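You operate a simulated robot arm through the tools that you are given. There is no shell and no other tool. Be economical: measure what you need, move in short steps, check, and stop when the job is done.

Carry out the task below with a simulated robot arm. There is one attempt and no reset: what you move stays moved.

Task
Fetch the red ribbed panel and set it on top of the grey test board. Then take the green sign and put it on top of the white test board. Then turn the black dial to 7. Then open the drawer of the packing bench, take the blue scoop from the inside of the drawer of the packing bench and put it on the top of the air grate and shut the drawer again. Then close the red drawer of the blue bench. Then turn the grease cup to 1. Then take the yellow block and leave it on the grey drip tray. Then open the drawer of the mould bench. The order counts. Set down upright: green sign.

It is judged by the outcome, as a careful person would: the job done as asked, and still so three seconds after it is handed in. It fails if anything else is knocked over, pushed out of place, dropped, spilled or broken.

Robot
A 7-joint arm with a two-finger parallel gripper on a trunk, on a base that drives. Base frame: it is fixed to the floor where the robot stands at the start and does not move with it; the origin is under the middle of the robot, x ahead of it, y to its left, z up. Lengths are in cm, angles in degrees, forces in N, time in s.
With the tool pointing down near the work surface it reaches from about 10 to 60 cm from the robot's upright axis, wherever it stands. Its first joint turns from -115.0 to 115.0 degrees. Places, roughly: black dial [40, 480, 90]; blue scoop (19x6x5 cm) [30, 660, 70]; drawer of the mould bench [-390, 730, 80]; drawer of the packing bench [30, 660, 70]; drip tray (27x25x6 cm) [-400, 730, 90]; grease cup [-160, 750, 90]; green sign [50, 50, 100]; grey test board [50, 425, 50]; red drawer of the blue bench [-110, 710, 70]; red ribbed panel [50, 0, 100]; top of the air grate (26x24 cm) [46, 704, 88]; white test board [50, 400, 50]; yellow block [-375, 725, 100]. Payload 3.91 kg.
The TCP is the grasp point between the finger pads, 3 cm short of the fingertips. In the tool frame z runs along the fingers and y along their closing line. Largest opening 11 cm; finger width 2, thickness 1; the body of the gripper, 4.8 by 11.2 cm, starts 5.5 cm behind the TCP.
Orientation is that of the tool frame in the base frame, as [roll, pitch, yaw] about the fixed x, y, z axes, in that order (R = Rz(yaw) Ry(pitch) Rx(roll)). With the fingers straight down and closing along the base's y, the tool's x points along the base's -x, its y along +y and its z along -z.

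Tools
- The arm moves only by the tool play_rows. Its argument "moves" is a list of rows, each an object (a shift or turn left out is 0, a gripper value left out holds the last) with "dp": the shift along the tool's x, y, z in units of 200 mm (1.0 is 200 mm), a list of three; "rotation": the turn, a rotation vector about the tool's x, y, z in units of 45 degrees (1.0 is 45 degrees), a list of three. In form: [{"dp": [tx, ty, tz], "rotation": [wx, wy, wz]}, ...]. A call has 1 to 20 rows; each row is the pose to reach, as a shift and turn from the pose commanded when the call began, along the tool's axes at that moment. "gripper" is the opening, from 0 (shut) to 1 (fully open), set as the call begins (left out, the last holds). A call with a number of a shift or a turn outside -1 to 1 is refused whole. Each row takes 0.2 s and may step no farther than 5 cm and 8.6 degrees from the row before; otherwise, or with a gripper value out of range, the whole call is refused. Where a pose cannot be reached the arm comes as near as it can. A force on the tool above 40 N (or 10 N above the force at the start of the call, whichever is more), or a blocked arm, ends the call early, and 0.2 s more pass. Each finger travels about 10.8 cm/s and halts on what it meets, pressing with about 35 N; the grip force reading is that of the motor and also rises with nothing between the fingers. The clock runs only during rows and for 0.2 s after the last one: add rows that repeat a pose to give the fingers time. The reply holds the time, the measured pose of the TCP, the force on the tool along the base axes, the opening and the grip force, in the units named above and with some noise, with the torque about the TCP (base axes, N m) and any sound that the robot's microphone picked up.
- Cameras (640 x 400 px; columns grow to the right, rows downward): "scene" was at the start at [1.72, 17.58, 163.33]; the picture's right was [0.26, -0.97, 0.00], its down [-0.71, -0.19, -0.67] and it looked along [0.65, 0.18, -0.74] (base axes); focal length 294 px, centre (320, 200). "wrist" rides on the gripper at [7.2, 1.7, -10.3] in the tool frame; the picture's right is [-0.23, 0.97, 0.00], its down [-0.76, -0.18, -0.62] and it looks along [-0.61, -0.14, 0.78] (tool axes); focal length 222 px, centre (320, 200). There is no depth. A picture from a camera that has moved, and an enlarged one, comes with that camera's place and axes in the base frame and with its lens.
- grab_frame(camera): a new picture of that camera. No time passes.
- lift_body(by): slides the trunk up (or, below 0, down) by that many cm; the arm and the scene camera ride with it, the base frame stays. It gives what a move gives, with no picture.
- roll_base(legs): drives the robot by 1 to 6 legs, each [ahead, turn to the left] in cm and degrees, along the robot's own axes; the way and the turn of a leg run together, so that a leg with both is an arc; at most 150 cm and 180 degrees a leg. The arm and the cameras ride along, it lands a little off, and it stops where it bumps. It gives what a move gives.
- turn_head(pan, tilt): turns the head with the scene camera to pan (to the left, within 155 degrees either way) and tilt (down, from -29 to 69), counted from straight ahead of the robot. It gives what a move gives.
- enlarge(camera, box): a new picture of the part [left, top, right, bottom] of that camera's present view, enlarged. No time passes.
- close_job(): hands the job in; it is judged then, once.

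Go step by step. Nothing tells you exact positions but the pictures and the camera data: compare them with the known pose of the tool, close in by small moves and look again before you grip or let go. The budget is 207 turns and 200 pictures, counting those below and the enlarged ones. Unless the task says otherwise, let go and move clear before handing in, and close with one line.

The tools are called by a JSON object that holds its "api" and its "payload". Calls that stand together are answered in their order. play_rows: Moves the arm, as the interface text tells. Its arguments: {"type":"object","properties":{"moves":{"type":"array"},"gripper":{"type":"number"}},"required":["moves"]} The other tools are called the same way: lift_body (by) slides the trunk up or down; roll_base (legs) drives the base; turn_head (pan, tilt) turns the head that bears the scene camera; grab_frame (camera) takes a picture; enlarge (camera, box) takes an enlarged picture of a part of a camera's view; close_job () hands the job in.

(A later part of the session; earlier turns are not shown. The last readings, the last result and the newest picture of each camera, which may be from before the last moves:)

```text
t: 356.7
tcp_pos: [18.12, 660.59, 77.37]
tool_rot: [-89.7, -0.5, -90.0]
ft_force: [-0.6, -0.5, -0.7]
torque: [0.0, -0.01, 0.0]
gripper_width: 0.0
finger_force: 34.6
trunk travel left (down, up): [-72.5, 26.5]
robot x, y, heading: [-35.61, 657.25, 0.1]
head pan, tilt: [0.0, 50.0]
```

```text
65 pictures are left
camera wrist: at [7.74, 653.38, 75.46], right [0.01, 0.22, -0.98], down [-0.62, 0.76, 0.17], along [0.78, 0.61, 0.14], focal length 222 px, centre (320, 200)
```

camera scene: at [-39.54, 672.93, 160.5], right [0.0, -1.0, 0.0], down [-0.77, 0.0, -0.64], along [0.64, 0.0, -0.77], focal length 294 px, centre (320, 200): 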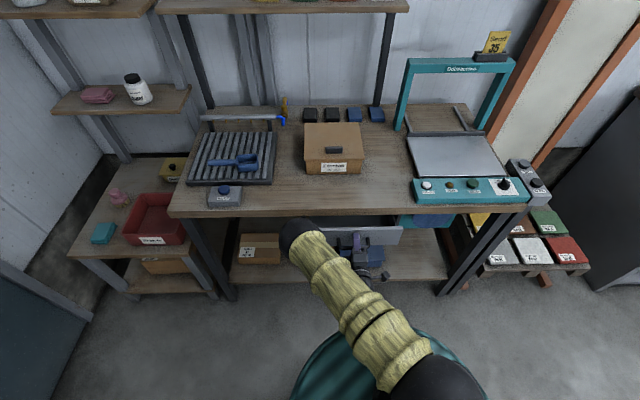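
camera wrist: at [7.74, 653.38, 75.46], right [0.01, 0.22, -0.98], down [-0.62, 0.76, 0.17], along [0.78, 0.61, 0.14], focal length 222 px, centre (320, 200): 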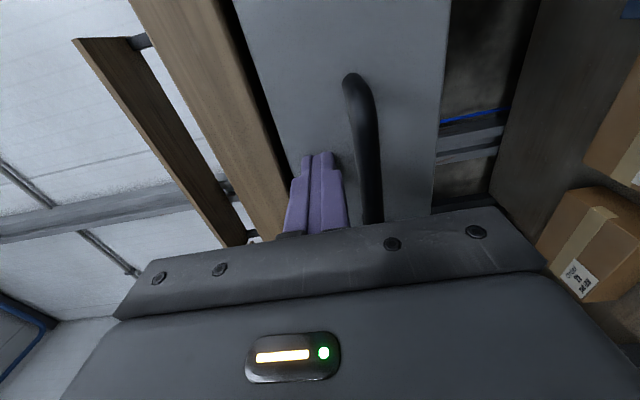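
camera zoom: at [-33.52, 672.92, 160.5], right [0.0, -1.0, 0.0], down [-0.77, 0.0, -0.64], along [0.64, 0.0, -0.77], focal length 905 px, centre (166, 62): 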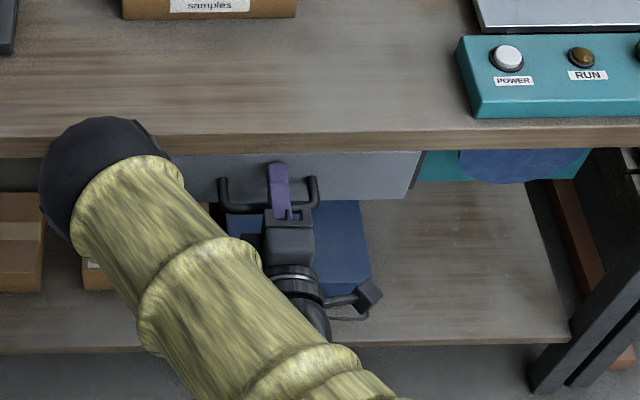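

{"api": "play_rows", "payload": {"moves": [{"dp": [0, 0, 0.02]}, {"dp": [0, 0, 0.04]}, {"dp": [0, 0, 0.06]}]}}

{"api": "roll_base", "payload": {"legs": [[-40, 0]]}}

{"api": "grab_frame", "payload": {"camera": "scene"}}

{"api": "turn_head", "payload": {"pan": 100, "tilt": 50}}

{"api": "grab_frame", "payload": {"camera": "scene"}}

```text
t: 357.3
tcp_pos: [18.35, 660.5, 77.17]
tool_rot: [-90.0, -0.4, -90.1]
ft_force: [-17.3, 1.1, 7.7]
torque: [0.02, -0.22, 0.15]
gripper_width: 0.0
finger_force: 35.2
trunk travel left (down, up): [-72.5, 26.5]
robot x, y, heading: [-35.86, 657.17, 0.1]
head pan, tilt: [0.0, 50.0]
stopped in row 3: the force on the tool passed its limit at 46 N (the readings are from after the stop); the commanded pose is now the measured one
```

```text
t: 360.2
tcp_pos: [-22.14, 660.77, 77.11]
tool_rot: [-90.1, -0.4, -90.1]
ft_force: [-0.6, 0.3, -0.1]
torque: [0.01, 0.0, 0.01]
gripper_width: 0.02
finger_force: 35.1
trunk travel left (down, up): [-72.5, 26.5]
robot x, y, heading: [-76.25, 657.11, -0.1]
head pan, tilt: [0.0, 50.0]
```

```text
64 pictures are left
camera scene: at [-74.47, 672.95, 160.51], right [0.0, -1.0, 0.0], down [-0.77, 0.0, -0.64], along [0.64, 0.0, -0.77], focal length 294 px, centre (320, 200)
```

scene: 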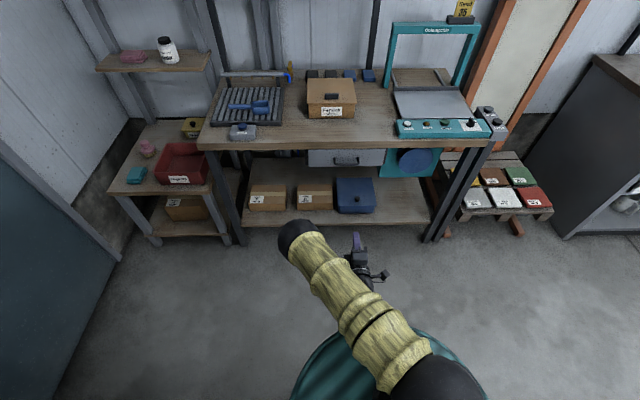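

```text
t: 362.0
tcp_pos: [-22.08, 660.72, 77.07]
tool_rot: [-90.1, -0.4, -90.0]
ft_force: [-0.4, 0.5, 0.1]
torque: [0.0, -0.01, 0.04]
gripper_width: 0.02
finger_force: 35.0
trunk travel left (down, up): [-72.5, 26.5]
robot x, y, heading: [-76.14, 657.77, 0.0]
head pan, tilt: [100.0, 50.0]
```

```text
63 pictures are left
camera scene: at [-83.46, 680.54, 160.51], right [0.98, 0.17, 0.0], down [0.13, -0.75, -0.64], along [-0.11, 0.63, -0.77], focal length 294 px, centre (320, 200)
```

scene: 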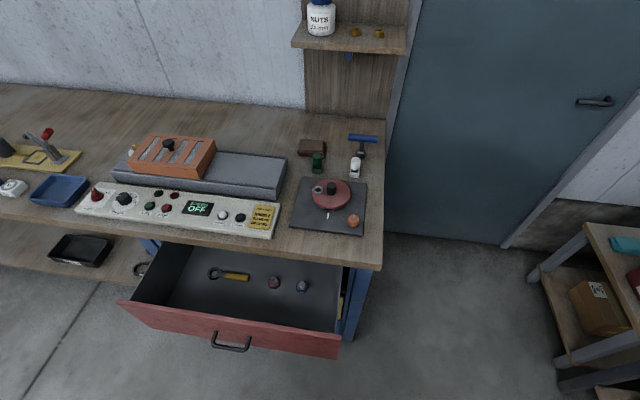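

Packing drawer is shut and the scoop sits on the grate. The blue bench's red drawer is open; I'll position to push it closed.

{"api": "roll_base", "payload": {"legs": [[0, 45], [-48, 0], [0, 45]]}}

{"api": "turn_head", "payload": {"pan": 0, "tilt": 40}}

{"api": "grab_frame", "payload": {"camera": "scene"}}

```text
t: 371.1
tcp_pos: [-114.29, 677.53, 77.1]
tool_rot: [-90.1, -0.4, 0.8]
ft_force: [-0.7, -0.4, 0.3]
torque: [0.02, 0.02, -0.01]
gripper_width: 0.0
finger_force: 35.5
trunk travel left (down, up): [-72.5, 26.5]
robot x, y, heading: [-109.81, 623.65, 90.8]
head pan, tilt: [100.0, 50.0]
```

```text
t: 372.9
tcp_pos: [-114.27, 677.43, 77.15]
tool_rot: [-90.0, -0.3, 1.0]
ft_force: [-0.3, 0.2, -0.8]
torque: [0.03, -0.03, 0.01]
gripper_width: 0.0
finger_force: 34.9
trunk travel left (down, up): [-72.5, 26.5]
robot x, y, heading: [-110.03, 623.54, 90.7]
head pan, tilt: [0.0, 40.0]
```

```text
62 pictures are left
camera scene: at [-125.4, 625.88, 161.92], right [1.0, 0.02, 0.0], down [0.01, -0.64, -0.77], along [-0.01, 0.77, -0.64], focal length 294 px, centre (320, 200)
```

scene: 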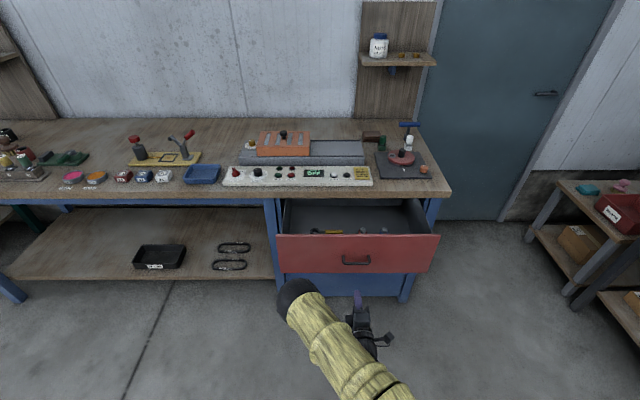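

{"api": "roll_base", "payload": {"legs": [[34, -0.7]]}}

{"api": "grab_frame", "payload": {"camera": "scene"}}

```text
t: 375.4
tcp_pos: [-113.81, 711.98, 77.07]
tool_rot: [-90.1, -0.4, 0.2]
ft_force: [-0.5, -0.1, -0.8]
torque: [0.01, -0.02, -0.03]
gripper_width: 0.02
finger_force: 35.0
trunk travel left (down, up): [-72.5, 26.5]
robot x, y, heading: [-110.66, 657.63, 90.4]
head pan, tilt: [0.0, 40.0]
```

```text
61 pictures are left
camera scene: at [-125.71, 660.45, 161.92], right [1.0, 0.0, 0.0], down [0.0, -0.64, -0.77], along [0.0, 0.77, -0.64], focal length 294 px, centre (320, 200)
```

scene: 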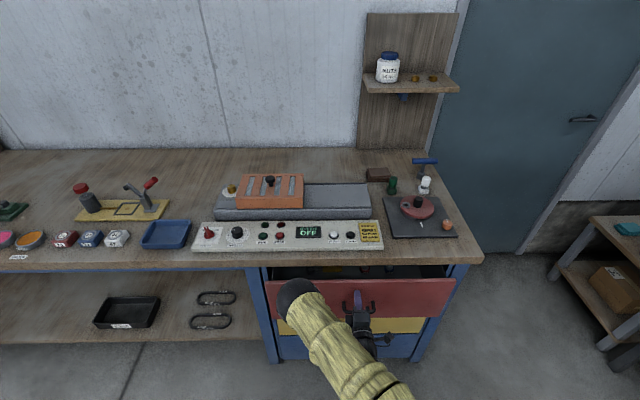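

{"api": "play_rows", "payload": {"moves": [{"dp": [0, 0, 0.05]}, {"dp": [0, 0, 0.1]}, {"dp": [0, 0, 0.15]}, {"dp": [0, 0, 0.2]}, {"dp": [0, 0, 0.25]}, {"dp": [0, 0, 0.3]}]}}

{"api": "enlarge", "payload": {"camera": "scene", "box": [200, 220, 500, 380]}}

{"api": "grab_frame", "payload": {"camera": "wrist"}}

```text
t: 376.8
tcp_pos: [-113.87, 717.98, 77.03]
tool_rot: [-90.1, -0.3, 0.2]
ft_force: [-0.7, -0.9, 0.1]
torque: [-0.01, -0.03, 0.02]
gripper_width: 0.0
finger_force: 34.9
trunk travel left (down, up): [-72.5, 26.5]
robot x, y, heading: [-110.52, 658.02, 89.9]
head pan, tilt: [0.0, 40.0]
```

```text
2.13 times, centred on (350, 300) of scene
camera zoom: at [-125.71, 660.41, 161.92], right [1.0, 0.0, 0.0], down [0.0, -0.64, -0.77], along [0.0, 0.77, -0.64], focal length 628 px, centre (256, -13)
```

zoom: 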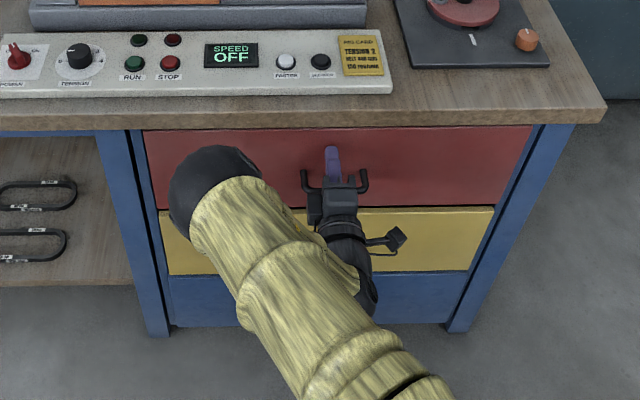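

```text
59 pictures are left
camera wrist: at [-106.76, 707.55, 75.33], right [-0.22, 0.0, -0.98], down [-0.76, -0.63, 0.17], along [-0.61, 0.78, 0.14], focal length 222 px, centre (320, 200)
```

wrist: 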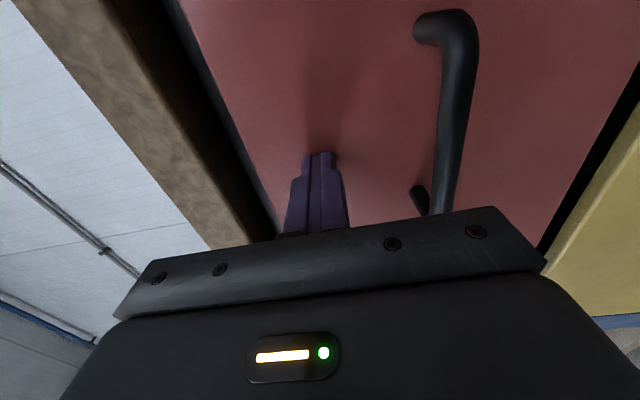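

Nearly shut; pushing on until it stops.

{"api": "play_rows", "payload": {"moves": [{"dp": [0, 0, 0.03]}, {"dp": [0, 0, 0.06]}, {"dp": [0, 0, 0.09]}, {"dp": [0, 0, 0.12]}, {"dp": [0, 0, 0.15]}]}}

{"api": "enlarge", "payload": {"camera": "scene", "box": [200, 220, 500, 380]}}

```text
t: 377.4
tcp_pos: [-113.85, 718.2, 77.1]
tool_rot: [-90.2, -0.4, 0.1]
ft_force: [-0.4, -17.6, 10.0]
torque: [0.33, 0.1, 0.17]
gripper_width: 0.02
finger_force: 34.7
trunk travel left (down, up): [-72.5, 26.5]
robot x, y, heading: [-110.4, 657.62, 90.3]
head pan, tilt: [0.0, 40.0]
stopped in row 2: the force on the tool passed its limit at 49 N (the readings are from after the stop); the commanded pose is now the measured one
```

```text
2.13 times, centred on (350, 300) of scene
camera zoom: at [-125.71, 659.88, 161.96], right [1.0, 0.0, 0.0], down [0.0, -0.64, -0.77], along [0.0, 0.77, -0.64], focal length 628 px, centre (256, -13)
```

zoom: 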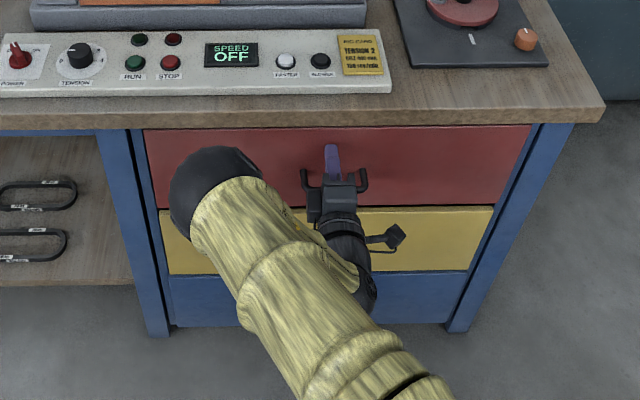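

Red drawer is fully shut. Now looking for the grease cup near [-160, 750, 90].

{"api": "roll_base", "payload": {"legs": [[-20, 0]]}}

{"api": "enlarge", "payload": {"camera": "scene", "box": [190, 120, 390, 240]}}

```text
t: 379.2
tcp_pos: [-114.02, 698.31, 76.9]
tool_rot: [-90.4, -0.4, 0.2]
ft_force: [-0.5, 0.6, -0.2]
torque: [0.02, 0.02, 0.03]
gripper_width: 0.0
finger_force: 34.9
trunk travel left (down, up): [-72.5, 26.5]
robot x, y, heading: [-110.08, 637.69, 90.3]
head pan, tilt: [0.0, 40.0]
```

```text
3.20 times, centred on (290, 180) of scene
camera zoom: at [-125.62, 640.23, 161.93], right [1.0, 0.01, 0.0], down [0.0, -0.64, -0.77], along [0.0, 0.77, -0.64], focal length 941 px, centre (416, 264)
```

zoom: 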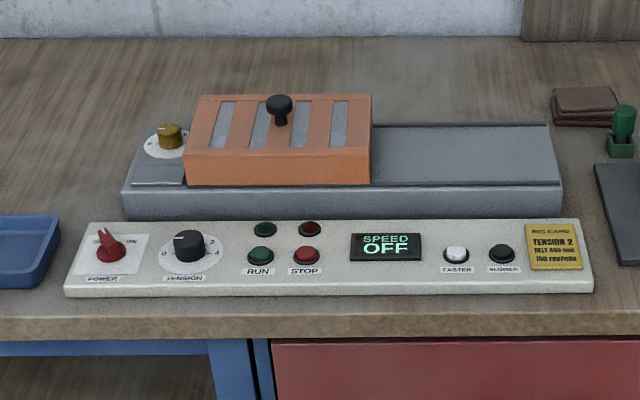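

{"api": "lift_body", "payload": {"by": 26}}

{"api": "play_rows", "payload": {"gripper": 0.5, "moves": [{"rotation": [-0.18, 0, 0], "dp": [0, -0.1, -0.1]}, {"rotation": [-0.36, 0, 0], "dp": [0, -0.2, -0.2]}, {"rotation": [-0.54, 0, 0], "dp": [0, -0.3, -0.3]}, {"rotation": [-0.72, 0, 0], "dp": [0, -0.4, -0.3]}, {"rotation": [-0.9, 0, 0], "dp": [0, -0.5, -0.3]}, {"rotation": [-1.0, 0, 0], "dp": [0, -0.5, -0.3]}]}}

{"api": "play_rows", "payload": {"moves": [{"rotation": [-0.18, 0, 0]}, {"rotation": [-0.36, 0, 0]}, {"rotation": [-0.54, 0, 0]}, {"rotation": [-0.72, 0, 0]}, {"rotation": [-0.9, 0, 0]}, {"rotation": [-1.0, 0, 0]}]}}

{"api": "roll_base", "payload": {"legs": [[0, 47], [64, 0], [0, -47]]}}

{"api": "turn_head", "payload": {"pan": 0, "tilt": 48}}

{"api": "grab_frame", "payload": {"camera": "scene"}}

{"api": "grab_frame", "payload": {"camera": "wrist"}}

```text
t: 381.8
tcp_pos: [-114.01, 698.44, 102.83]
tool_rot: [-90.5, -0.4, 0.3]
ft_force: [0.2, -0.2, 0.3]
torque: [0.04, -0.04, 0.02]
gripper_width: 0.0
finger_force: 35.4
trunk travel left (down, up): [-98.5, 0.5]
robot x, y, heading: [-110.66, 637.66, 90.4]
head pan, tilt: [0.0, 40.0]
```

```text
t: 383.2
tcp_pos: [-113.76, 692.47, 112.87]
tool_rot: [-135.6, -0.4, 0.3]
ft_force: [0.0, 0.3, -0.5]
torque: [-0.02, -0.02, 0.02]
gripper_width: 5.49
finger_force: 0.0
trunk travel left (down, up): [-98.5, 0.5]
robot x, y, heading: [-110.28, 637.8, 90.2]
head pan, tilt: [0.0, 40.0]
```

```text
t: 384.6
tcp_pos: [-113.96, 692.44, 112.87]
tool_rot: [179.5, -0.3, 0.3]
ft_force: [-0.2, -0.1, -0.1]
torque: [0.01, 0.0, 0.01]
gripper_width: 5.48
finger_force: 0.1
trunk travel left (down, up): [-98.5, 0.5]
robot x, y, heading: [-110.4, 637.51, 90.5]
head pan, tilt: [0.0, 40.0]
```

```text
t: 394.7
tcp_pos: [-158.07, 736.05, 112.9]
tool_rot: [179.5, -0.4, -1.3]
ft_force: [0.3, -0.3, -0.4]
torque: [-0.01, -0.01, -0.01]
gripper_width: 5.52
finger_force: 0.0
trunk travel left (down, up): [-98.5, 0.5]
robot x, y, heading: [-155.83, 681.14, 88.7]
head pan, tilt: [0.0, 40.0]
```

```text
t: 395.4
tcp_pos: [-158.0, 736.07, 112.84]
tool_rot: [179.5, -0.4, -1.2]
ft_force: [0.1, -0.2, -0.4]
torque: [-0.03, 0.04, -0.01]
gripper_width: 5.49
finger_force: 0.0
trunk travel left (down, up): [-98.5, 0.5]
robot x, y, heading: [-155.97, 681.27, 88.6]
head pan, tilt: [0.0, 48.0]
```

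```text
56 pictures are left
camera scene: at [-171.09, 683.56, 186.78], right [1.0, -0.02, 0.0], down [-0.02, -0.74, -0.67], along [0.01, 0.67, -0.74], focal length 294 px, centre (320, 200)
```

scene: 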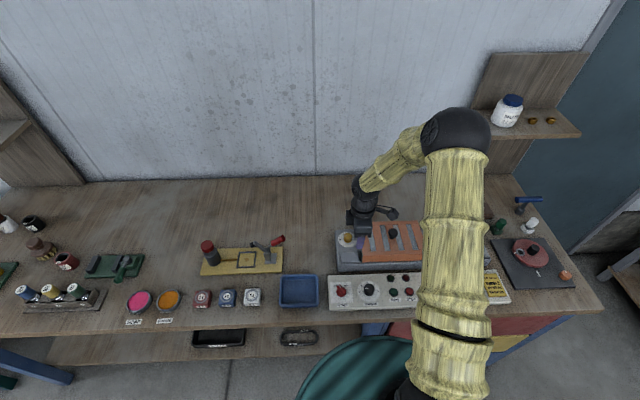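

```text
55 pictures are left
camera wrist: at [-151.05, 734.22, 123.12], right [-0.25, -0.97, 0.01], down [-0.76, 0.2, 0.62], along [-0.6, 0.15, -0.79], focal length 222 px, centre (320, 200)
```

wrist: 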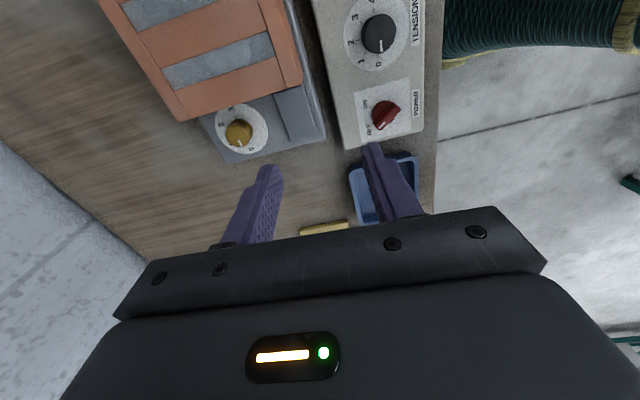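

{"api": "enlarge", "payload": {"camera": "wrist", "box": [190, 90, 290, 180]}}

{"api": "enlarge", "payload": {"camera": "scene", "box": [325, 215, 385, 265]}}

```text
4.44 times, centred on (240, 135) of wrist
camera zoom: at [-151.05, 734.22, 123.12], right [-0.25, -0.97, 0.01], down [-0.76, 0.2, 0.62], along [-0.6, 0.15, -0.79], focal length 987 px, centre (676, 489)
```

zoom: 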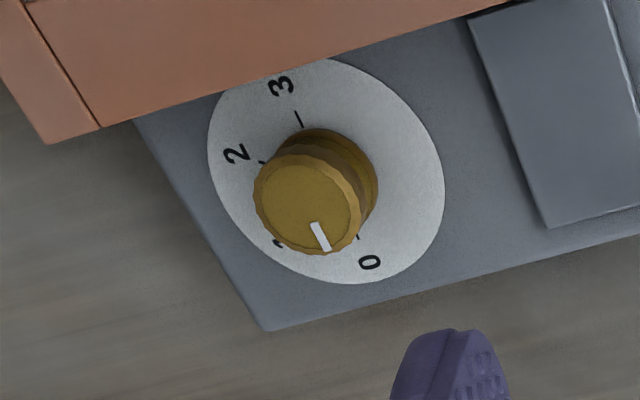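

```text
8.00 times, centred on (355, 240) of scene
camera zoom: at [-171.09, 683.56, 186.78], right [1.0, -0.02, 0.0], down [-0.02, -0.74, -0.67], along [0.01, 0.67, -0.74], focal length 2353 px, centre (40, -120)
```

zoom: 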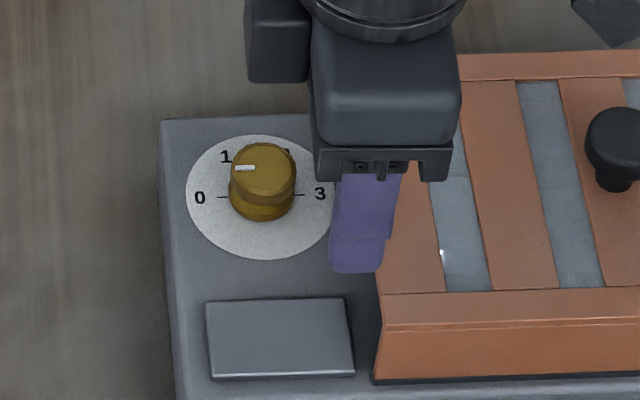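

The grease cup reads 0 (pointer left); 1 is 60° clockwise. Knob top ≈[-159.6, 748.1, 94.2]. Moving over it.

{"api": "play_rows", "payload": {"moves": [{"dp": [-0.02, -0.2, 0.0]}, {"dp": [-0.05, -0.4, 0.0]}, {"dp": [-0.09, -0.6, 0.1]}, {"dp": [-0.09, -0.6, 0.3]}, {"dp": [-0.09, -0.6, 0.5]}, {"dp": [-0.09, -0.6, 0.65]}]}}

{"api": "grab_frame", "payload": {"camera": "wrist"}}

```text
t: 396.8
tcp_pos: [-159.67, 747.95, 99.64]
tool_rot: [179.6, -0.3, -1.2]
ft_force: [0.2, -0.5, -0.7]
torque: [-0.04, 0.01, 0.01]
gripper_width: 5.48
finger_force: 0.0
trunk travel left (down, up): [-98.5, 0.5]
robot x, y, heading: [-155.82, 680.62, 89.0]
head pan, tilt: [0.0, 48.0]
```

```text
52 pictures are left
camera wrist: at [-152.67, 746.22, 109.91], right [-0.25, -0.97, 0.01], down [-0.76, 0.2, 0.62], along [-0.6, 0.15, -0.79], focal length 222 px, centre (320, 200)
```

wrist: 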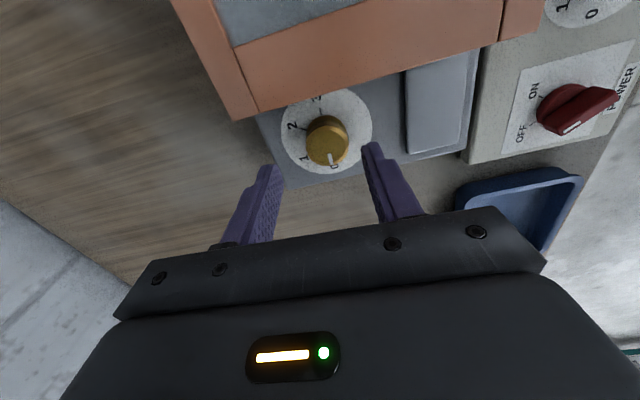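

{"api": "play_rows", "payload": {"moves": [{"dp": [0, 0.02, 0.1]}, {"dp": [0, 0.02, 0.205]}]}}

{"api": "play_rows", "payload": {"gripper": 0.1, "moves": [{"dp": [0, 0, 0]}, {"dp": [0, 0, 0]}, {"dp": [0, 0, 0]}, {"dp": [0, 0, 0]}]}}

{"api": "grab_frame", "payload": {"camera": "wrist"}}

```text
t: 397.4
tcp_pos: [-159.59, 747.43, 96.03]
tool_rot: [180.0, -0.3, -1.2]
ft_force: [-0.2, 0.2, 13.9]
torque: [0.49, 0.13, -0.07]
gripper_width: 5.52
finger_force: 0.1
trunk travel left (down, up): [-98.5, 0.5]
robot x, y, heading: [-155.87, 681.52, 88.8]
head pan, tilt: [0.0, 48.0]
```

```text
t: 398.4
tcp_pos: [-159.55, 747.43, 96.15]
tool_rot: [179.9, -0.4, -1.1]
ft_force: [0.2, -0.9, 32.5]
torque: [0.05, -0.16, -0.08]
gripper_width: 2.98
finger_force: 45.1
trunk travel left (down, up): [-98.5, 0.5]
robot x, y, heading: [-155.52, 681.16, 88.8]
head pan, tilt: [0.0, 48.0]
```

```text
51 pictures are left
camera wrist: at [-152.57, 745.5, 106.28], right [-0.25, -0.97, 0.0], down [-0.76, 0.2, 0.62], along [-0.6, 0.15, -0.79], focal length 222 px, centre (320, 200)
```

wrist: 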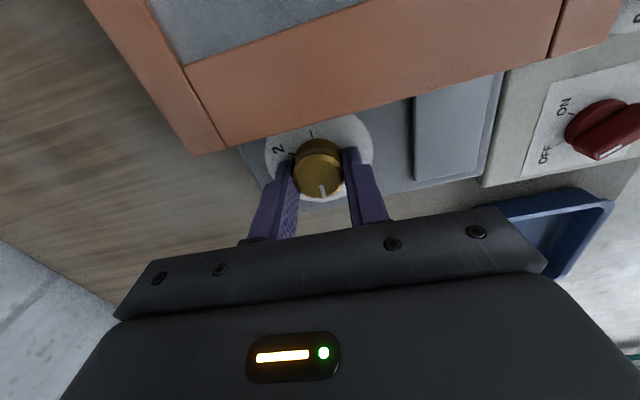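

{"api": "play_rows", "payload": {"moves": [{"dp": [0, 0, -0.02]}, {"dp": [0, 0, -0.03]}]}}

{"api": "play_rows", "payload": {"moves": [{"rotation": [0, 0, 0.17]}, {"rotation": [0, 0, 0.34]}, {"rotation": [0, 0, 0.51]}, {"rotation": [0, 0, 0.68]}, {"rotation": [0, 0, 0.85]}, {"rotation": [0, 0, 1.0]}]}}

{"api": "play_rows", "payload": {"moves": [{"rotation": [0, 0, 0.17]}, {"rotation": [0, 0, 0.32]}]}}

{"api": "enlarge", "payload": {"camera": "wrist", "box": [240, 90, 400, 220]}}

```text
t: 399.0
tcp_pos: [-159.6, 747.43, 96.14]
tool_rot: [179.5, -0.3, -1.2]
ft_force: [-0.5, 1.1, -4.0]
torque: [1.77, 0.7, -0.21]
gripper_width: 2.99
finger_force: 45.0
trunk travel left (down, up): [-98.5, 0.5]
robot x, y, heading: [-155.86, 681.15, 88.9]
head pan, tilt: [0.0, 48.0]
```

```text
t: 400.4
tcp_pos: [-159.52, 747.57, 96.06]
tool_rot: [179.9, -0.7, -46.4]
ft_force: [1.2, -1.5, -14.9]
torque: [0.16, -0.12, -0.02]
gripper_width: 2.96
finger_force: 44.9
trunk travel left (down, up): [-98.5, 0.5]
robot x, y, heading: [-155.7, 680.86, 88.8]
head pan, tilt: [0.0, 48.0]
```

```text
t: 401.0
tcp_pos: [-159.5, 747.72, 96.0]
tool_rot: [-179.9, -0.7, -60.6]
ft_force: [2.5, 2.7, -18.2]
torque: [-0.08, 0.06, 0.01]
gripper_width: 3.0
finger_force: 45.3
trunk travel left (down, up): [-98.5, 0.5]
robot x, y, heading: [-155.68, 681.1, 89.1]
head pan, tilt: [0.0, 48.0]
```

```text
3.08 times, centred on (320, 155) of wrist
camera zoom: at [-157.57, 740.54, 106.36], right [-0.96, -0.28, 0.0], down [-0.22, 0.76, 0.61], along [-0.17, 0.59, -0.79], focal length 684 px, centre (320, 338)
```

zoom: 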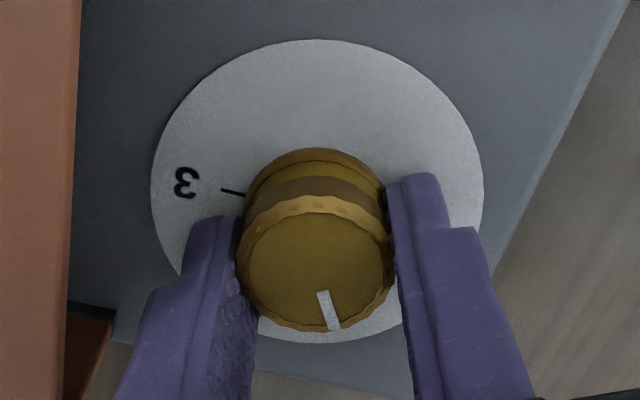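

{"api": "play_rows", "payload": {"moves": [{"rotation": [0, 0, 0.09]}]}}

{"api": "play_rows", "payload": {"gripper": 0.5, "moves": [{"dp": [0, 0, 0]}, {"dp": [0, 0, 0]}, {"dp": [0, 0, 0]}, {"dp": [0, 0, -0.2]}, {"dp": [0, 0, -0.4]}]}}

{"api": "enlarge", "payload": {"camera": "wrist", "box": [260, 50, 380, 170]}}

```text
t: 401.4
tcp_pos: [-159.49, 747.67, 96.13]
tool_rot: [-179.9, -0.7, -64.8]
ft_force: [5.8, 5.7, -18.8]
torque: [-0.36, -0.13, 0.09]
gripper_width: 2.96
finger_force: 45.0
trunk travel left (down, up): [-98.5, 0.5]
robot x, y, heading: [-156.08, 680.88, 88.9]
head pan, tilt: [0.0, 48.0]
```

```text
t: 402.6
tcp_pos: [-159.49, 747.55, 104.22]
tool_rot: [-179.9, -0.6, -64.8]
ft_force: [0.2, 0.1, 0.0]
torque: [0.0, 0.0, 0.02]
gripper_width: 5.5
finger_force: 0.1
trunk travel left (down, up): [-98.5, 0.5]
robot x, y, heading: [-155.89, 681.33, 88.9]
head pan, tilt: [0.0, 48.0]
```

```text
3.33 times, centred on (320, 110) of wrist
camera zoom: at [-158.16, 740.34, 114.48], right [-0.98, -0.21, 0.0], down [-0.17, 0.77, 0.62], along [-0.13, 0.6, -0.79], focal length 740 px, centre (320, 500)
```

zoom: 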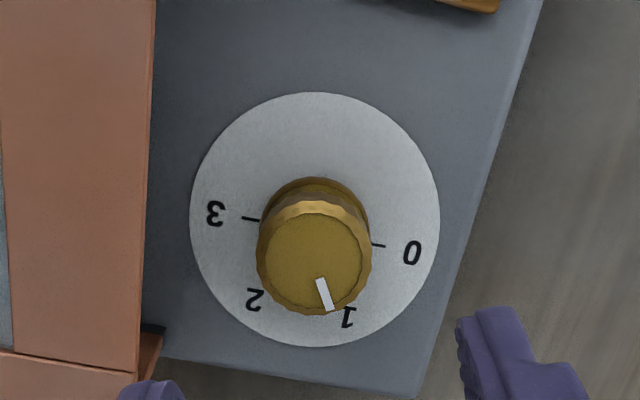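

Grease cup points exactly to 1. Backing off and looking toward the mould bench.

{"api": "roll_base", "payload": {"legs": [[-42, 0]]}}

{"api": "turn_head", "payload": {"pan": 65, "tilt": 28}}

{"api": "grab_frame", "payload": {"camera": "scene"}}

```text
t: 405.6
tcp_pos: [-160.17, 705.76, 104.22]
tool_rot: [-179.9, -0.6, -65.0]
ft_force: [-0.1, 0.3, -0.2]
torque: [0.0, 0.01, 0.0]
gripper_width: 5.49
finger_force: 0.0
trunk travel left (down, up): [-98.5, 0.5]
robot x, y, heading: [-156.55, 639.16, 88.5]
head pan, tilt: [0.0, 48.0]
```

```text
t: 406.9
tcp_pos: [-160.16, 705.9, 104.02]
tool_rot: [-179.9, -0.7, -65.0]
ft_force: [-0.2, 0.1, 0.1]
torque: [0.02, -0.02, 0.01]
gripper_width: 5.5
finger_force: 0.1
trunk travel left (down, up): [-98.5, 0.5]
robot x, y, heading: [-157.1, 639.66, 88.4]
head pan, tilt: [65.0, 28.0]
```

```text
48 pictures are left
camera scene: at [-180.42, 638.09, 189.77], right [0.45, 0.89, 0.0], down [0.42, -0.21, -0.88], along [-0.79, 0.39, -0.47], focal length 294 px, centre (320, 200)
```

scene: 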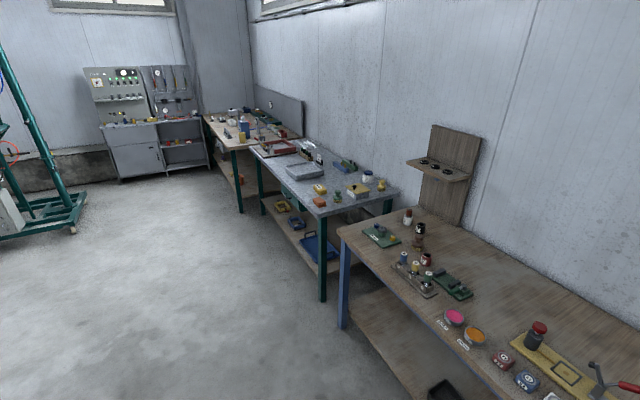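

{"api": "play_rows", "payload": {"moves": [{"dp": [0, 0, -0.2]}, {"dp": [0, 0, -0.4]}]}}

{"api": "roll_base", "payload": {"legs": [[0, 92], [110, 0], [110, 0], [0, -90]]}}

{"api": "turn_head", "payload": {"pan": 0, "tilt": 42}}

{"api": "grab_frame", "payload": {"camera": "scene"}}

```text
t: 407.5
tcp_pos: [-160.04, 706.1, 112.15]
tool_rot: [-179.9, -0.6, -64.9]
ft_force: [1.1, -0.2, -0.5]
torque: [0.0, 0.0, 0.0]
gripper_width: 5.5
finger_force: 0.1
trunk travel left (down, up): [-98.5, 0.5]
robot x, y, heading: [-156.79, 639.45, 88.3]
head pan, tilt: [65.0, 28.0]
```

```text
t: 431.4
tcp_pos: [-381.3, 711.95, 111.99]
tool_rot: [-179.9, -0.5, -64.7]
ft_force: [0.1, -0.1, -0.2]
torque: [-0.03, 0.02, 0.03]
gripper_width: 5.53
finger_force: 0.0
trunk travel left (down, up): [-98.5, 0.5]
robot x, y, heading: [-378.07, 644.84, 88.8]
head pan, tilt: [65.0, 28.0]
```

```text
t: 432.8
tcp_pos: [-381.33, 711.94, 111.98]
tool_rot: [-179.9, -0.5, -64.7]
ft_force: [0.3, -0.1, 1.2]
torque: [0.0, 0.01, 0.03]
gripper_width: 5.5
finger_force: 0.0
trunk travel left (down, up): [-98.5, 0.5]
robot x, y, heading: [-377.95, 645.62, 88.7]
head pan, tilt: [0.0, 42.0]
```

```text
47 pictures are left
camera scene: at [-393.06, 648.18, 187.63], right [1.0, -0.02, 0.0], down [-0.01, -0.67, -0.74], along [0.02, 0.74, -0.67], focal length 294 px, centre (320, 200)
```

scene: 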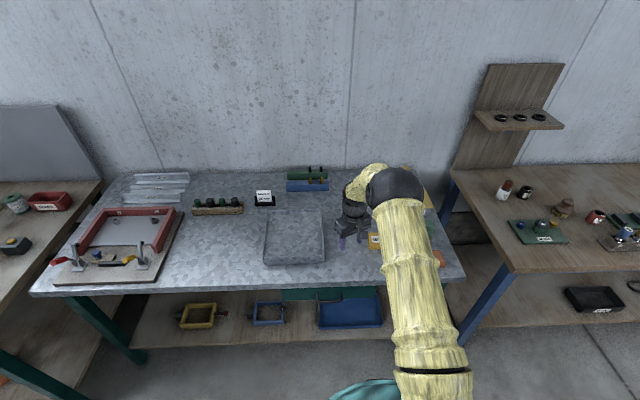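

{"api": "enlarge", "payload": {"camera": "scene", "box": [240, 150, 470, 320]}}

{"api": "grab_frame", "payload": {"camera": "wrist"}}

```text
2.35 times, centred on (355, 235) of scene
camera zoom: at [-393.06, 648.18, 187.63], right [1.0, -0.02, 0.0], down [-0.01, -0.67, -0.74], along [0.02, 0.74, -0.67], focal length 692 px, centre (238, 118)
```

zoom: 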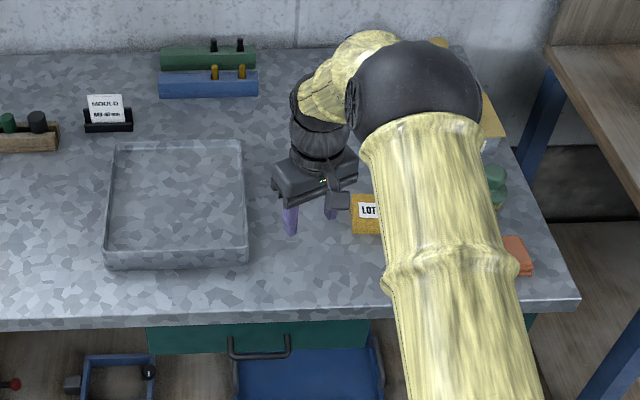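

```text
45 pictures are left
camera wrist: at [-379.98, 704.72, 122.33], right [-0.98, -0.21, 0.0], down [-0.17, 0.77, 0.62], along [-0.13, 0.6, -0.79], focal length 222 px, centre (320, 200)
```

wrist: 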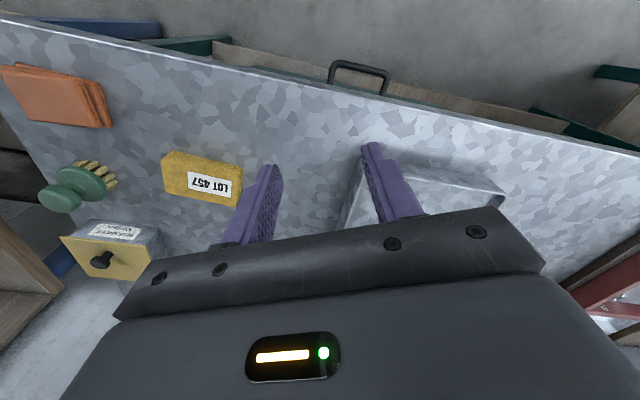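

{"api": "play_rows", "payload": {"gripper": 0.9, "moves": [{"rotation": [0, 0, -0.18]}, {"rotation": [0, 0, -0.36]}, {"rotation": [0, 0, -0.54]}, {"rotation": [0, 0, -0.72]}, {"rotation": [0, 0, -0.9]}, {"rotation": [0, 0, -1.0]}]}}

{"api": "play_rows", "payload": {"moves": [{"rotation": [0, 0, -0.18]}, {"rotation": [0, 0, -0.36]}, {"rotation": [0, 0, -0.44]}]}}

{"api": "roll_base", "payload": {"legs": [[17, 0]]}}

{"api": "play_rows", "payload": {"moves": [{"dp": [0.2, 0.0, 0]}, {"dp": [0.4, 0, 0]}, {"dp": [0.6, 0, 0]}, {"dp": [0.75, 0, 0]}]}}

{"api": "grab_frame", "payload": {"camera": "wrist"}}

{"api": "grab_frame", "payload": {"camera": "scene"}}

```text
t: 434.1
tcp_pos: [-381.33, 711.96, 112.08]
tool_rot: [179.6, -0.4, -19.5]
ft_force: [0.4, -0.3, 0.0]
torque: [0.02, -0.02, 0.0]
gripper_width: 9.89
finger_force: 0.1
trunk travel left (down, up): [-98.5, 0.5]
robot x, y, heading: [-377.47, 645.8, 88.7]
head pan, tilt: [0.0, 42.0]
```

```text
t: 434.9
tcp_pos: [-381.32, 712.01, 112.08]
tool_rot: [179.4, -0.4, 0.2]
ft_force: [0.3, -0.3, 0.2]
torque: [0.01, 0.01, 0.0]
gripper_width: 9.91
finger_force: 0.1
trunk travel left (down, up): [-98.5, 0.5]
robot x, y, heading: [-377.85, 644.99, 88.7]
head pan, tilt: [0.0, 42.0]
```

```text
t: 436.5
tcp_pos: [-380.91, 728.72, 112.11]
tool_rot: [179.4, -0.4, 0.1]
ft_force: [0.0, 0.7, -0.2]
torque: [-0.02, -0.02, 0.0]
gripper_width: 9.88
finger_force: 0.0
trunk travel left (down, up): [-98.5, 0.5]
robot x, y, heading: [-376.96, 661.98, 88.8]
head pan, tilt: [0.0, 42.0]
```

```text
t: 437.5
tcp_pos: [-365.89, 728.7, 112.14]
tool_rot: [179.6, -0.4, 0.1]
ft_force: [0.3, 0.3, -0.4]
torque: [-0.04, 0.0, -0.02]
gripper_width: 9.89
finger_force: 0.1
trunk travel left (down, up): [-98.5, 0.5]
robot x, y, heading: [-377.55, 662.03, 89.1]
head pan, tilt: [0.0, 42.0]
```

```text
44 pictures are left
camera wrist: at [-358.77, 727.15, 122.41], right [-0.23, -0.97, 0.01], down [-0.77, 0.18, 0.62], along [-0.6, 0.13, -0.79], focal length 222 px, centre (320, 200)
```

wrist: 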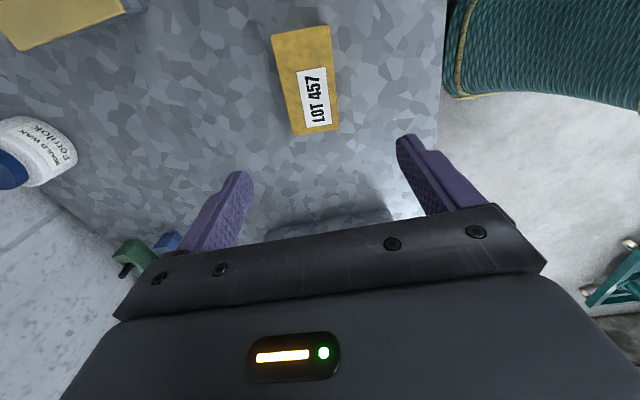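

```text
43 pictures are left
camera scene: at [-392.61, 664.91, 187.64], right [1.0, -0.02, 0.0], down [-0.01, -0.67, -0.74], along [0.02, 0.74, -0.67], focal length 294 px, centre (320, 200)
```

scene: 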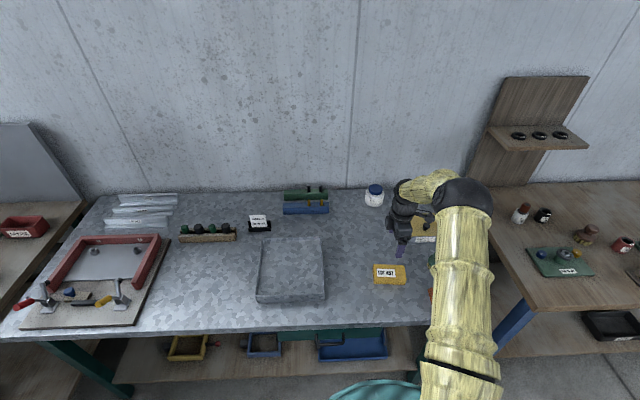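

The yellow block (LOT 457, ~11×6.4 cm) is at about [-364.4, 729.6], top ≈91.5. Aligning and descending.

{"api": "play_rows", "payload": {"moves": [{"dp": [0.03, -0.02, 0.2], "rotation": [0, 0, 0.13]}, {"dp": [0.06, -0.04, 0.4], "rotation": [0, 0, 0.13]}, {"dp": [0.075, -0.045, 0.6], "rotation": [0, 0, 0.13]}]}}

{"api": "grab_frame", "payload": {"camera": "wrist"}}

```text
t: 438.3
tcp_pos: [-364.28, 729.36, 100.18]
tool_rot: [179.6, -0.4, -5.7]
ft_force: [0.5, -0.6, 0.6]
torque: [-0.01, 0.0, 0.01]
gripper_width: 9.9
finger_force: 0.0
trunk travel left (down, up): [-98.5, 0.5]
robot x, y, heading: [-377.59, 661.92, 88.9]
head pan, tilt: [0.0, 42.0]
```

```text
42 pictures are left
camera wrist: at [-357.55, 727.09, 110.49], right [-0.32, -0.95, 0.01], down [-0.74, 0.26, 0.62], along [-0.58, 0.2, -0.79], focal length 222 px, centre (320, 200)
```

wrist: 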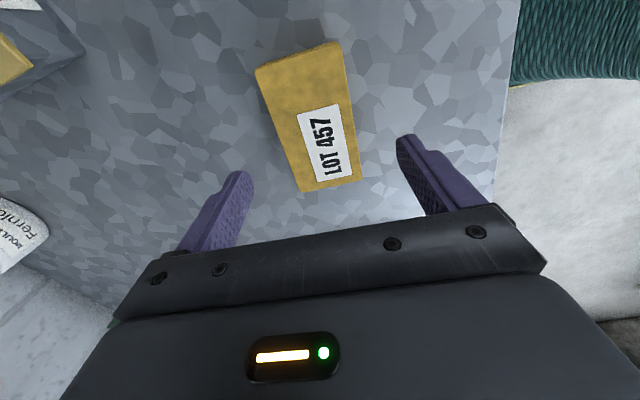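

{"api": "play_rows", "payload": {"moves": [{"dp": [0, -0.02, 0.2], "rotation": [0, 0, 0.02]}, {"dp": [0, -0.02, 0.38], "rotation": [0, 0, 0.02]}]}}

{"api": "grab_frame", "payload": {"camera": "wrist"}}

```text
t: 438.9
tcp_pos: [-364.24, 729.52, 92.82]
tool_rot: [179.5, -0.5, -6.6]
ft_force: [0.2, -0.8, -0.1]
torque: [0.04, -0.01, -0.01]
gripper_width: 9.88
finger_force: 0.0
trunk travel left (down, up): [-98.5, 0.5]
robot x, y, heading: [-377.38, 661.87, 88.7]
head pan, tilt: [0.0, 42.0]
```

```text
41 pictures are left
camera wrist: at [-357.41, 727.13, 103.05], right [-0.34, -0.94, 0.0], down [-0.74, 0.27, 0.62], along [-0.58, 0.21, -0.79], focal length 222 px, centre (320, 200)
```

wrist: 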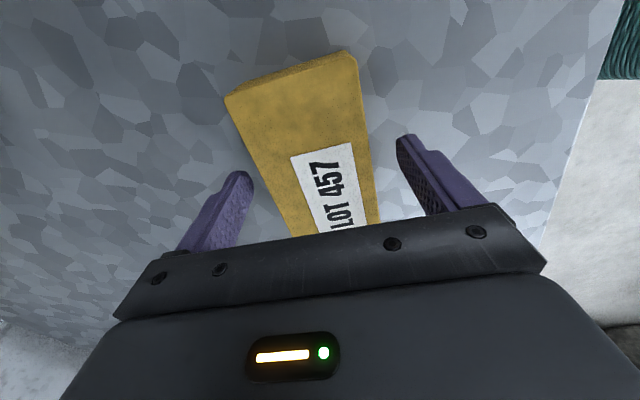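

{"api": "play_rows", "payload": {"moves": [{"dp": [0, -0.01, 0.02]}, {"dp": [0, -0.01, 0.04]}, {"dp": [0, -0.01, 0.06]}]}}

{"api": "play_rows", "payload": {"moves": [{"dp": [0, 0, 0.02]}, {"dp": [0, 0, 0.04]}]}}

```text
t: 439.7
tcp_pos: [-364.17, 729.98, 91.43]
tool_rot: [179.6, -0.3, -6.6]
ft_force: [0.2, -0.3, 0.8]
torque: [0.01, -0.02, 0.0]
gripper_width: 9.92
finger_force: 0.0
trunk travel left (down, up): [-98.5, 0.5]
robot x, y, heading: [-377.84, 662.27, 88.6]
head pan, tilt: [0.0, 42.0]
```

```text
t: 440.3
tcp_pos: [-364.25, 730.02, 90.94]
tool_rot: [180.0, -0.3, -6.7]
ft_force: [-1.5, -1.7, 22.8]
torque: [0.49, 0.15, 0.13]
gripper_width: 9.74
finger_force: 0.1
trunk travel left (down, up): [-98.5, 0.5]
robot x, y, heading: [-377.12, 661.8, 88.8]
head pan, tilt: [0.0, 42.0]
```

Bench surface found (z≈88). Rising slightly and gripping.

{"api": "play_rows", "payload": {"gripper": 0.3, "moves": [{"dp": [0, 0, -0.035]}, {"dp": [0, 0, -0.035]}, {"dp": [0, 0, -0.035]}, {"dp": [0, 0, -0.035]}, {"dp": [0, 0, -0.035]}]}}

{"api": "play_rows", "payload": {"moves": [{"dp": [0, 0, -0.03]}, {"dp": [0, 0, -0.08]}, {"dp": [0, 0, -0.16]}, {"dp": [0, 0, -0.3]}, {"dp": [0, 0, -0.5]}]}}

{"api": "grab_frame", "payload": {"camera": "wrist"}}

{"api": "grab_frame", "payload": {"camera": "scene"}}

```text
t: 441.5
tcp_pos: [-364.22, 729.9, 91.06]
tool_rot: [179.4, -0.4, -6.6]
ft_force: [-0.1, -0.7, 0.5]
torque: [0.0, -0.02, -0.01]
gripper_width: 6.85
finger_force: 34.9
trunk travel left (down, up): [-98.5, 0.5]
robot x, y, heading: [-377.18, 661.84, 88.8]
head pan, tilt: [0.0, 42.0]
```

```text
t: 442.7
tcp_pos: [-364.19, 730.02, 101.26]
tool_rot: [179.5, -0.5, -6.7]
ft_force: [-0.2, -1.3, -5.6]
torque: [0.04, 0.02, 0.01]
gripper_width: 6.83
finger_force: 35.0
trunk travel left (down, up): [-98.5, 0.5]
robot x, y, heading: [-377.36, 661.82, 88.7]
head pan, tilt: [0.0, 42.0]
```

```text
40 pictures are left
camera wrist: at [-357.45, 727.56, 111.56], right [-0.34, -0.94, 0.01], down [-0.74, 0.27, 0.62], along [-0.58, 0.2, -0.79], focal length 222 px, centre (320, 200)
```

wrist: 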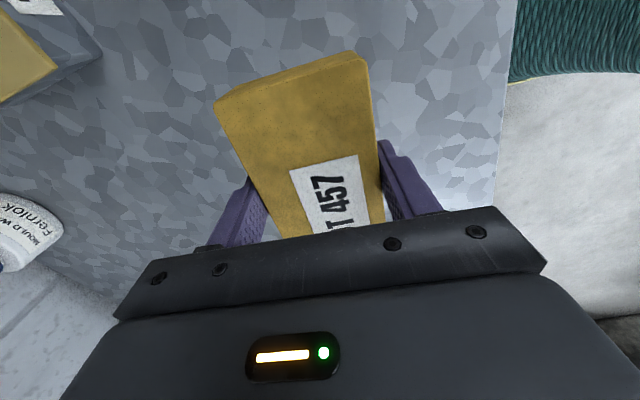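

```text
39 pictures are left
camera scene: at [-392.69, 664.84, 187.62], right [1.0, -0.02, 0.0], down [-0.01, -0.67, -0.74], along [0.02, 0.74, -0.67], focal length 294 px, centre (320, 200)
```

scene: 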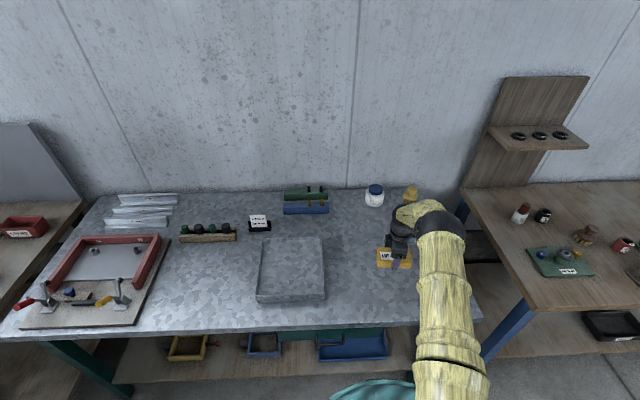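

Block is held. Carrying it over the drip tray.

{"api": "play_rows", "payload": {"moves": [{"dp": [-0.23, 0.035, 0]}, {"dp": [-0.46, 0.07, 0]}, {"dp": [-0.69, 0.1, 0]}, {"dp": [-0.91, 0.13, 0]}]}}

{"api": "play_rows", "payload": {"moves": [{"dp": [-0.23, 0.035, 0]}, {"dp": [-0.46, 0.07, 0]}, {"dp": [-0.69, 0.1, 0]}, {"dp": [-0.91, 0.13, 0]}]}}

{"api": "grab_frame", "payload": {"camera": "wrist"}}

{"api": "grab_frame", "payload": {"camera": "scene"}}

```text
t: 443.7
tcp_pos: [-382.76, 729.72, 101.01]
tool_rot: [179.5, -0.5, -6.8]
ft_force: [-0.5, -0.6, -5.8]
torque: [0.0, -0.04, -0.02]
gripper_width: 6.87
finger_force: 34.5
trunk travel left (down, up): [-98.5, 0.5]
robot x, y, heading: [-377.45, 661.99, 88.8]
head pan, tilt: [0.0, 42.0]
```

```text
t: 444.7
tcp_pos: [-401.24, 729.11, 100.92]
tool_rot: [179.4, -0.5, -6.5]
ft_force: [-0.2, 0.9, -5.3]
torque: [-0.02, -0.03, -0.01]
gripper_width: 6.85
finger_force: 35.1
trunk travel left (down, up): [-98.5, 0.5]
robot x, y, heading: [-377.29, 662.15, 88.8]
head pan, tilt: [0.0, 42.0]
```

```text
38 pictures are left
camera wrist: at [-394.51, 726.77, 111.22], right [-0.34, -0.94, 0.01], down [-0.74, 0.27, 0.62], along [-0.58, 0.2, -0.79], focal length 222 px, centre (320, 200)
```

wrist: 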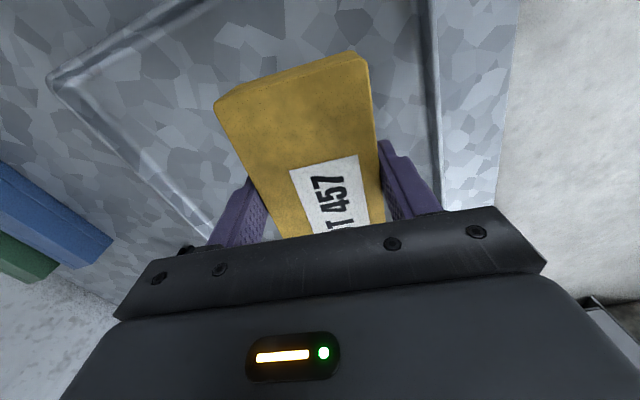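

```text
37 pictures are left
camera scene: at [-392.9, 664.96, 187.61], right [1.0, -0.02, 0.0], down [-0.01, -0.67, -0.74], along [0.02, 0.74, -0.67], focal length 294 px, centre (320, 200)
```

scene: 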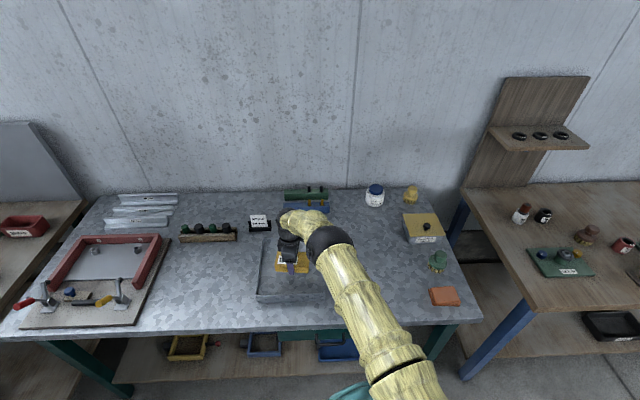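

{"api": "play_rows", "payload": {"moves": [{"dp": [0, -0.04, 0.15]}, {"dp": [0, -0.04, 0.28]}, {"dp": [0, -0.04, 0.34]}]}}

{"api": "play_rows", "payload": {"moves": [{"dp": [0, 0, 0.02]}, {"dp": [0, 0, 0.04]}]}}

{"api": "grab_frame", "payload": {"camera": "wrist"}}

```text
t: 445.5
tcp_pos: [-400.57, 729.27, 94.69]
tool_rot: [179.7, -0.4, -6.6]
ft_force: [-0.7, 0.1, 3.4]
torque: [0.3, -0.24, 0.13]
gripper_width: 6.82
finger_force: 35.3
out of reach, approached as far as the arm can: row 3
trunk travel left (down, up): [-98.5, 0.5]
robot x, y, heading: [-377.53, 662.18, 88.7]
head pan, tilt: [0.0, 42.0]
```

```text
t: 446.1
tcp_pos: [-400.68, 729.37, 94.58]
tool_rot: [-179.8, -0.1, -6.8]
ft_force: [1.3, -6.8, 18.0]
torque: [-0.93, -0.28, 0.02]
gripper_width: 6.83
finger_force: 34.7
trunk travel left (down, up): [-98.5, 0.5]
robot x, y, heading: [-377.13, 661.76, 88.7]
head pan, tilt: [0.0, 42.0]
stopped in row 2: the force on the tool passed its limit at 46 N (the readings are from after the stop); the commanded pose is now the measured one
```

```text
36 pictures are left
camera wrist: at [-393.85, 726.83, 104.83], right [-0.34, -0.94, 0.0], down [-0.74, 0.26, 0.62], along [-0.59, 0.21, -0.78], focal length 222 px, centre (320, 200)
```

wrist: 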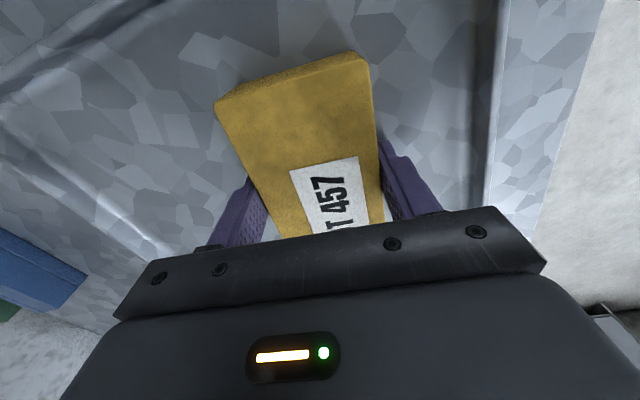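

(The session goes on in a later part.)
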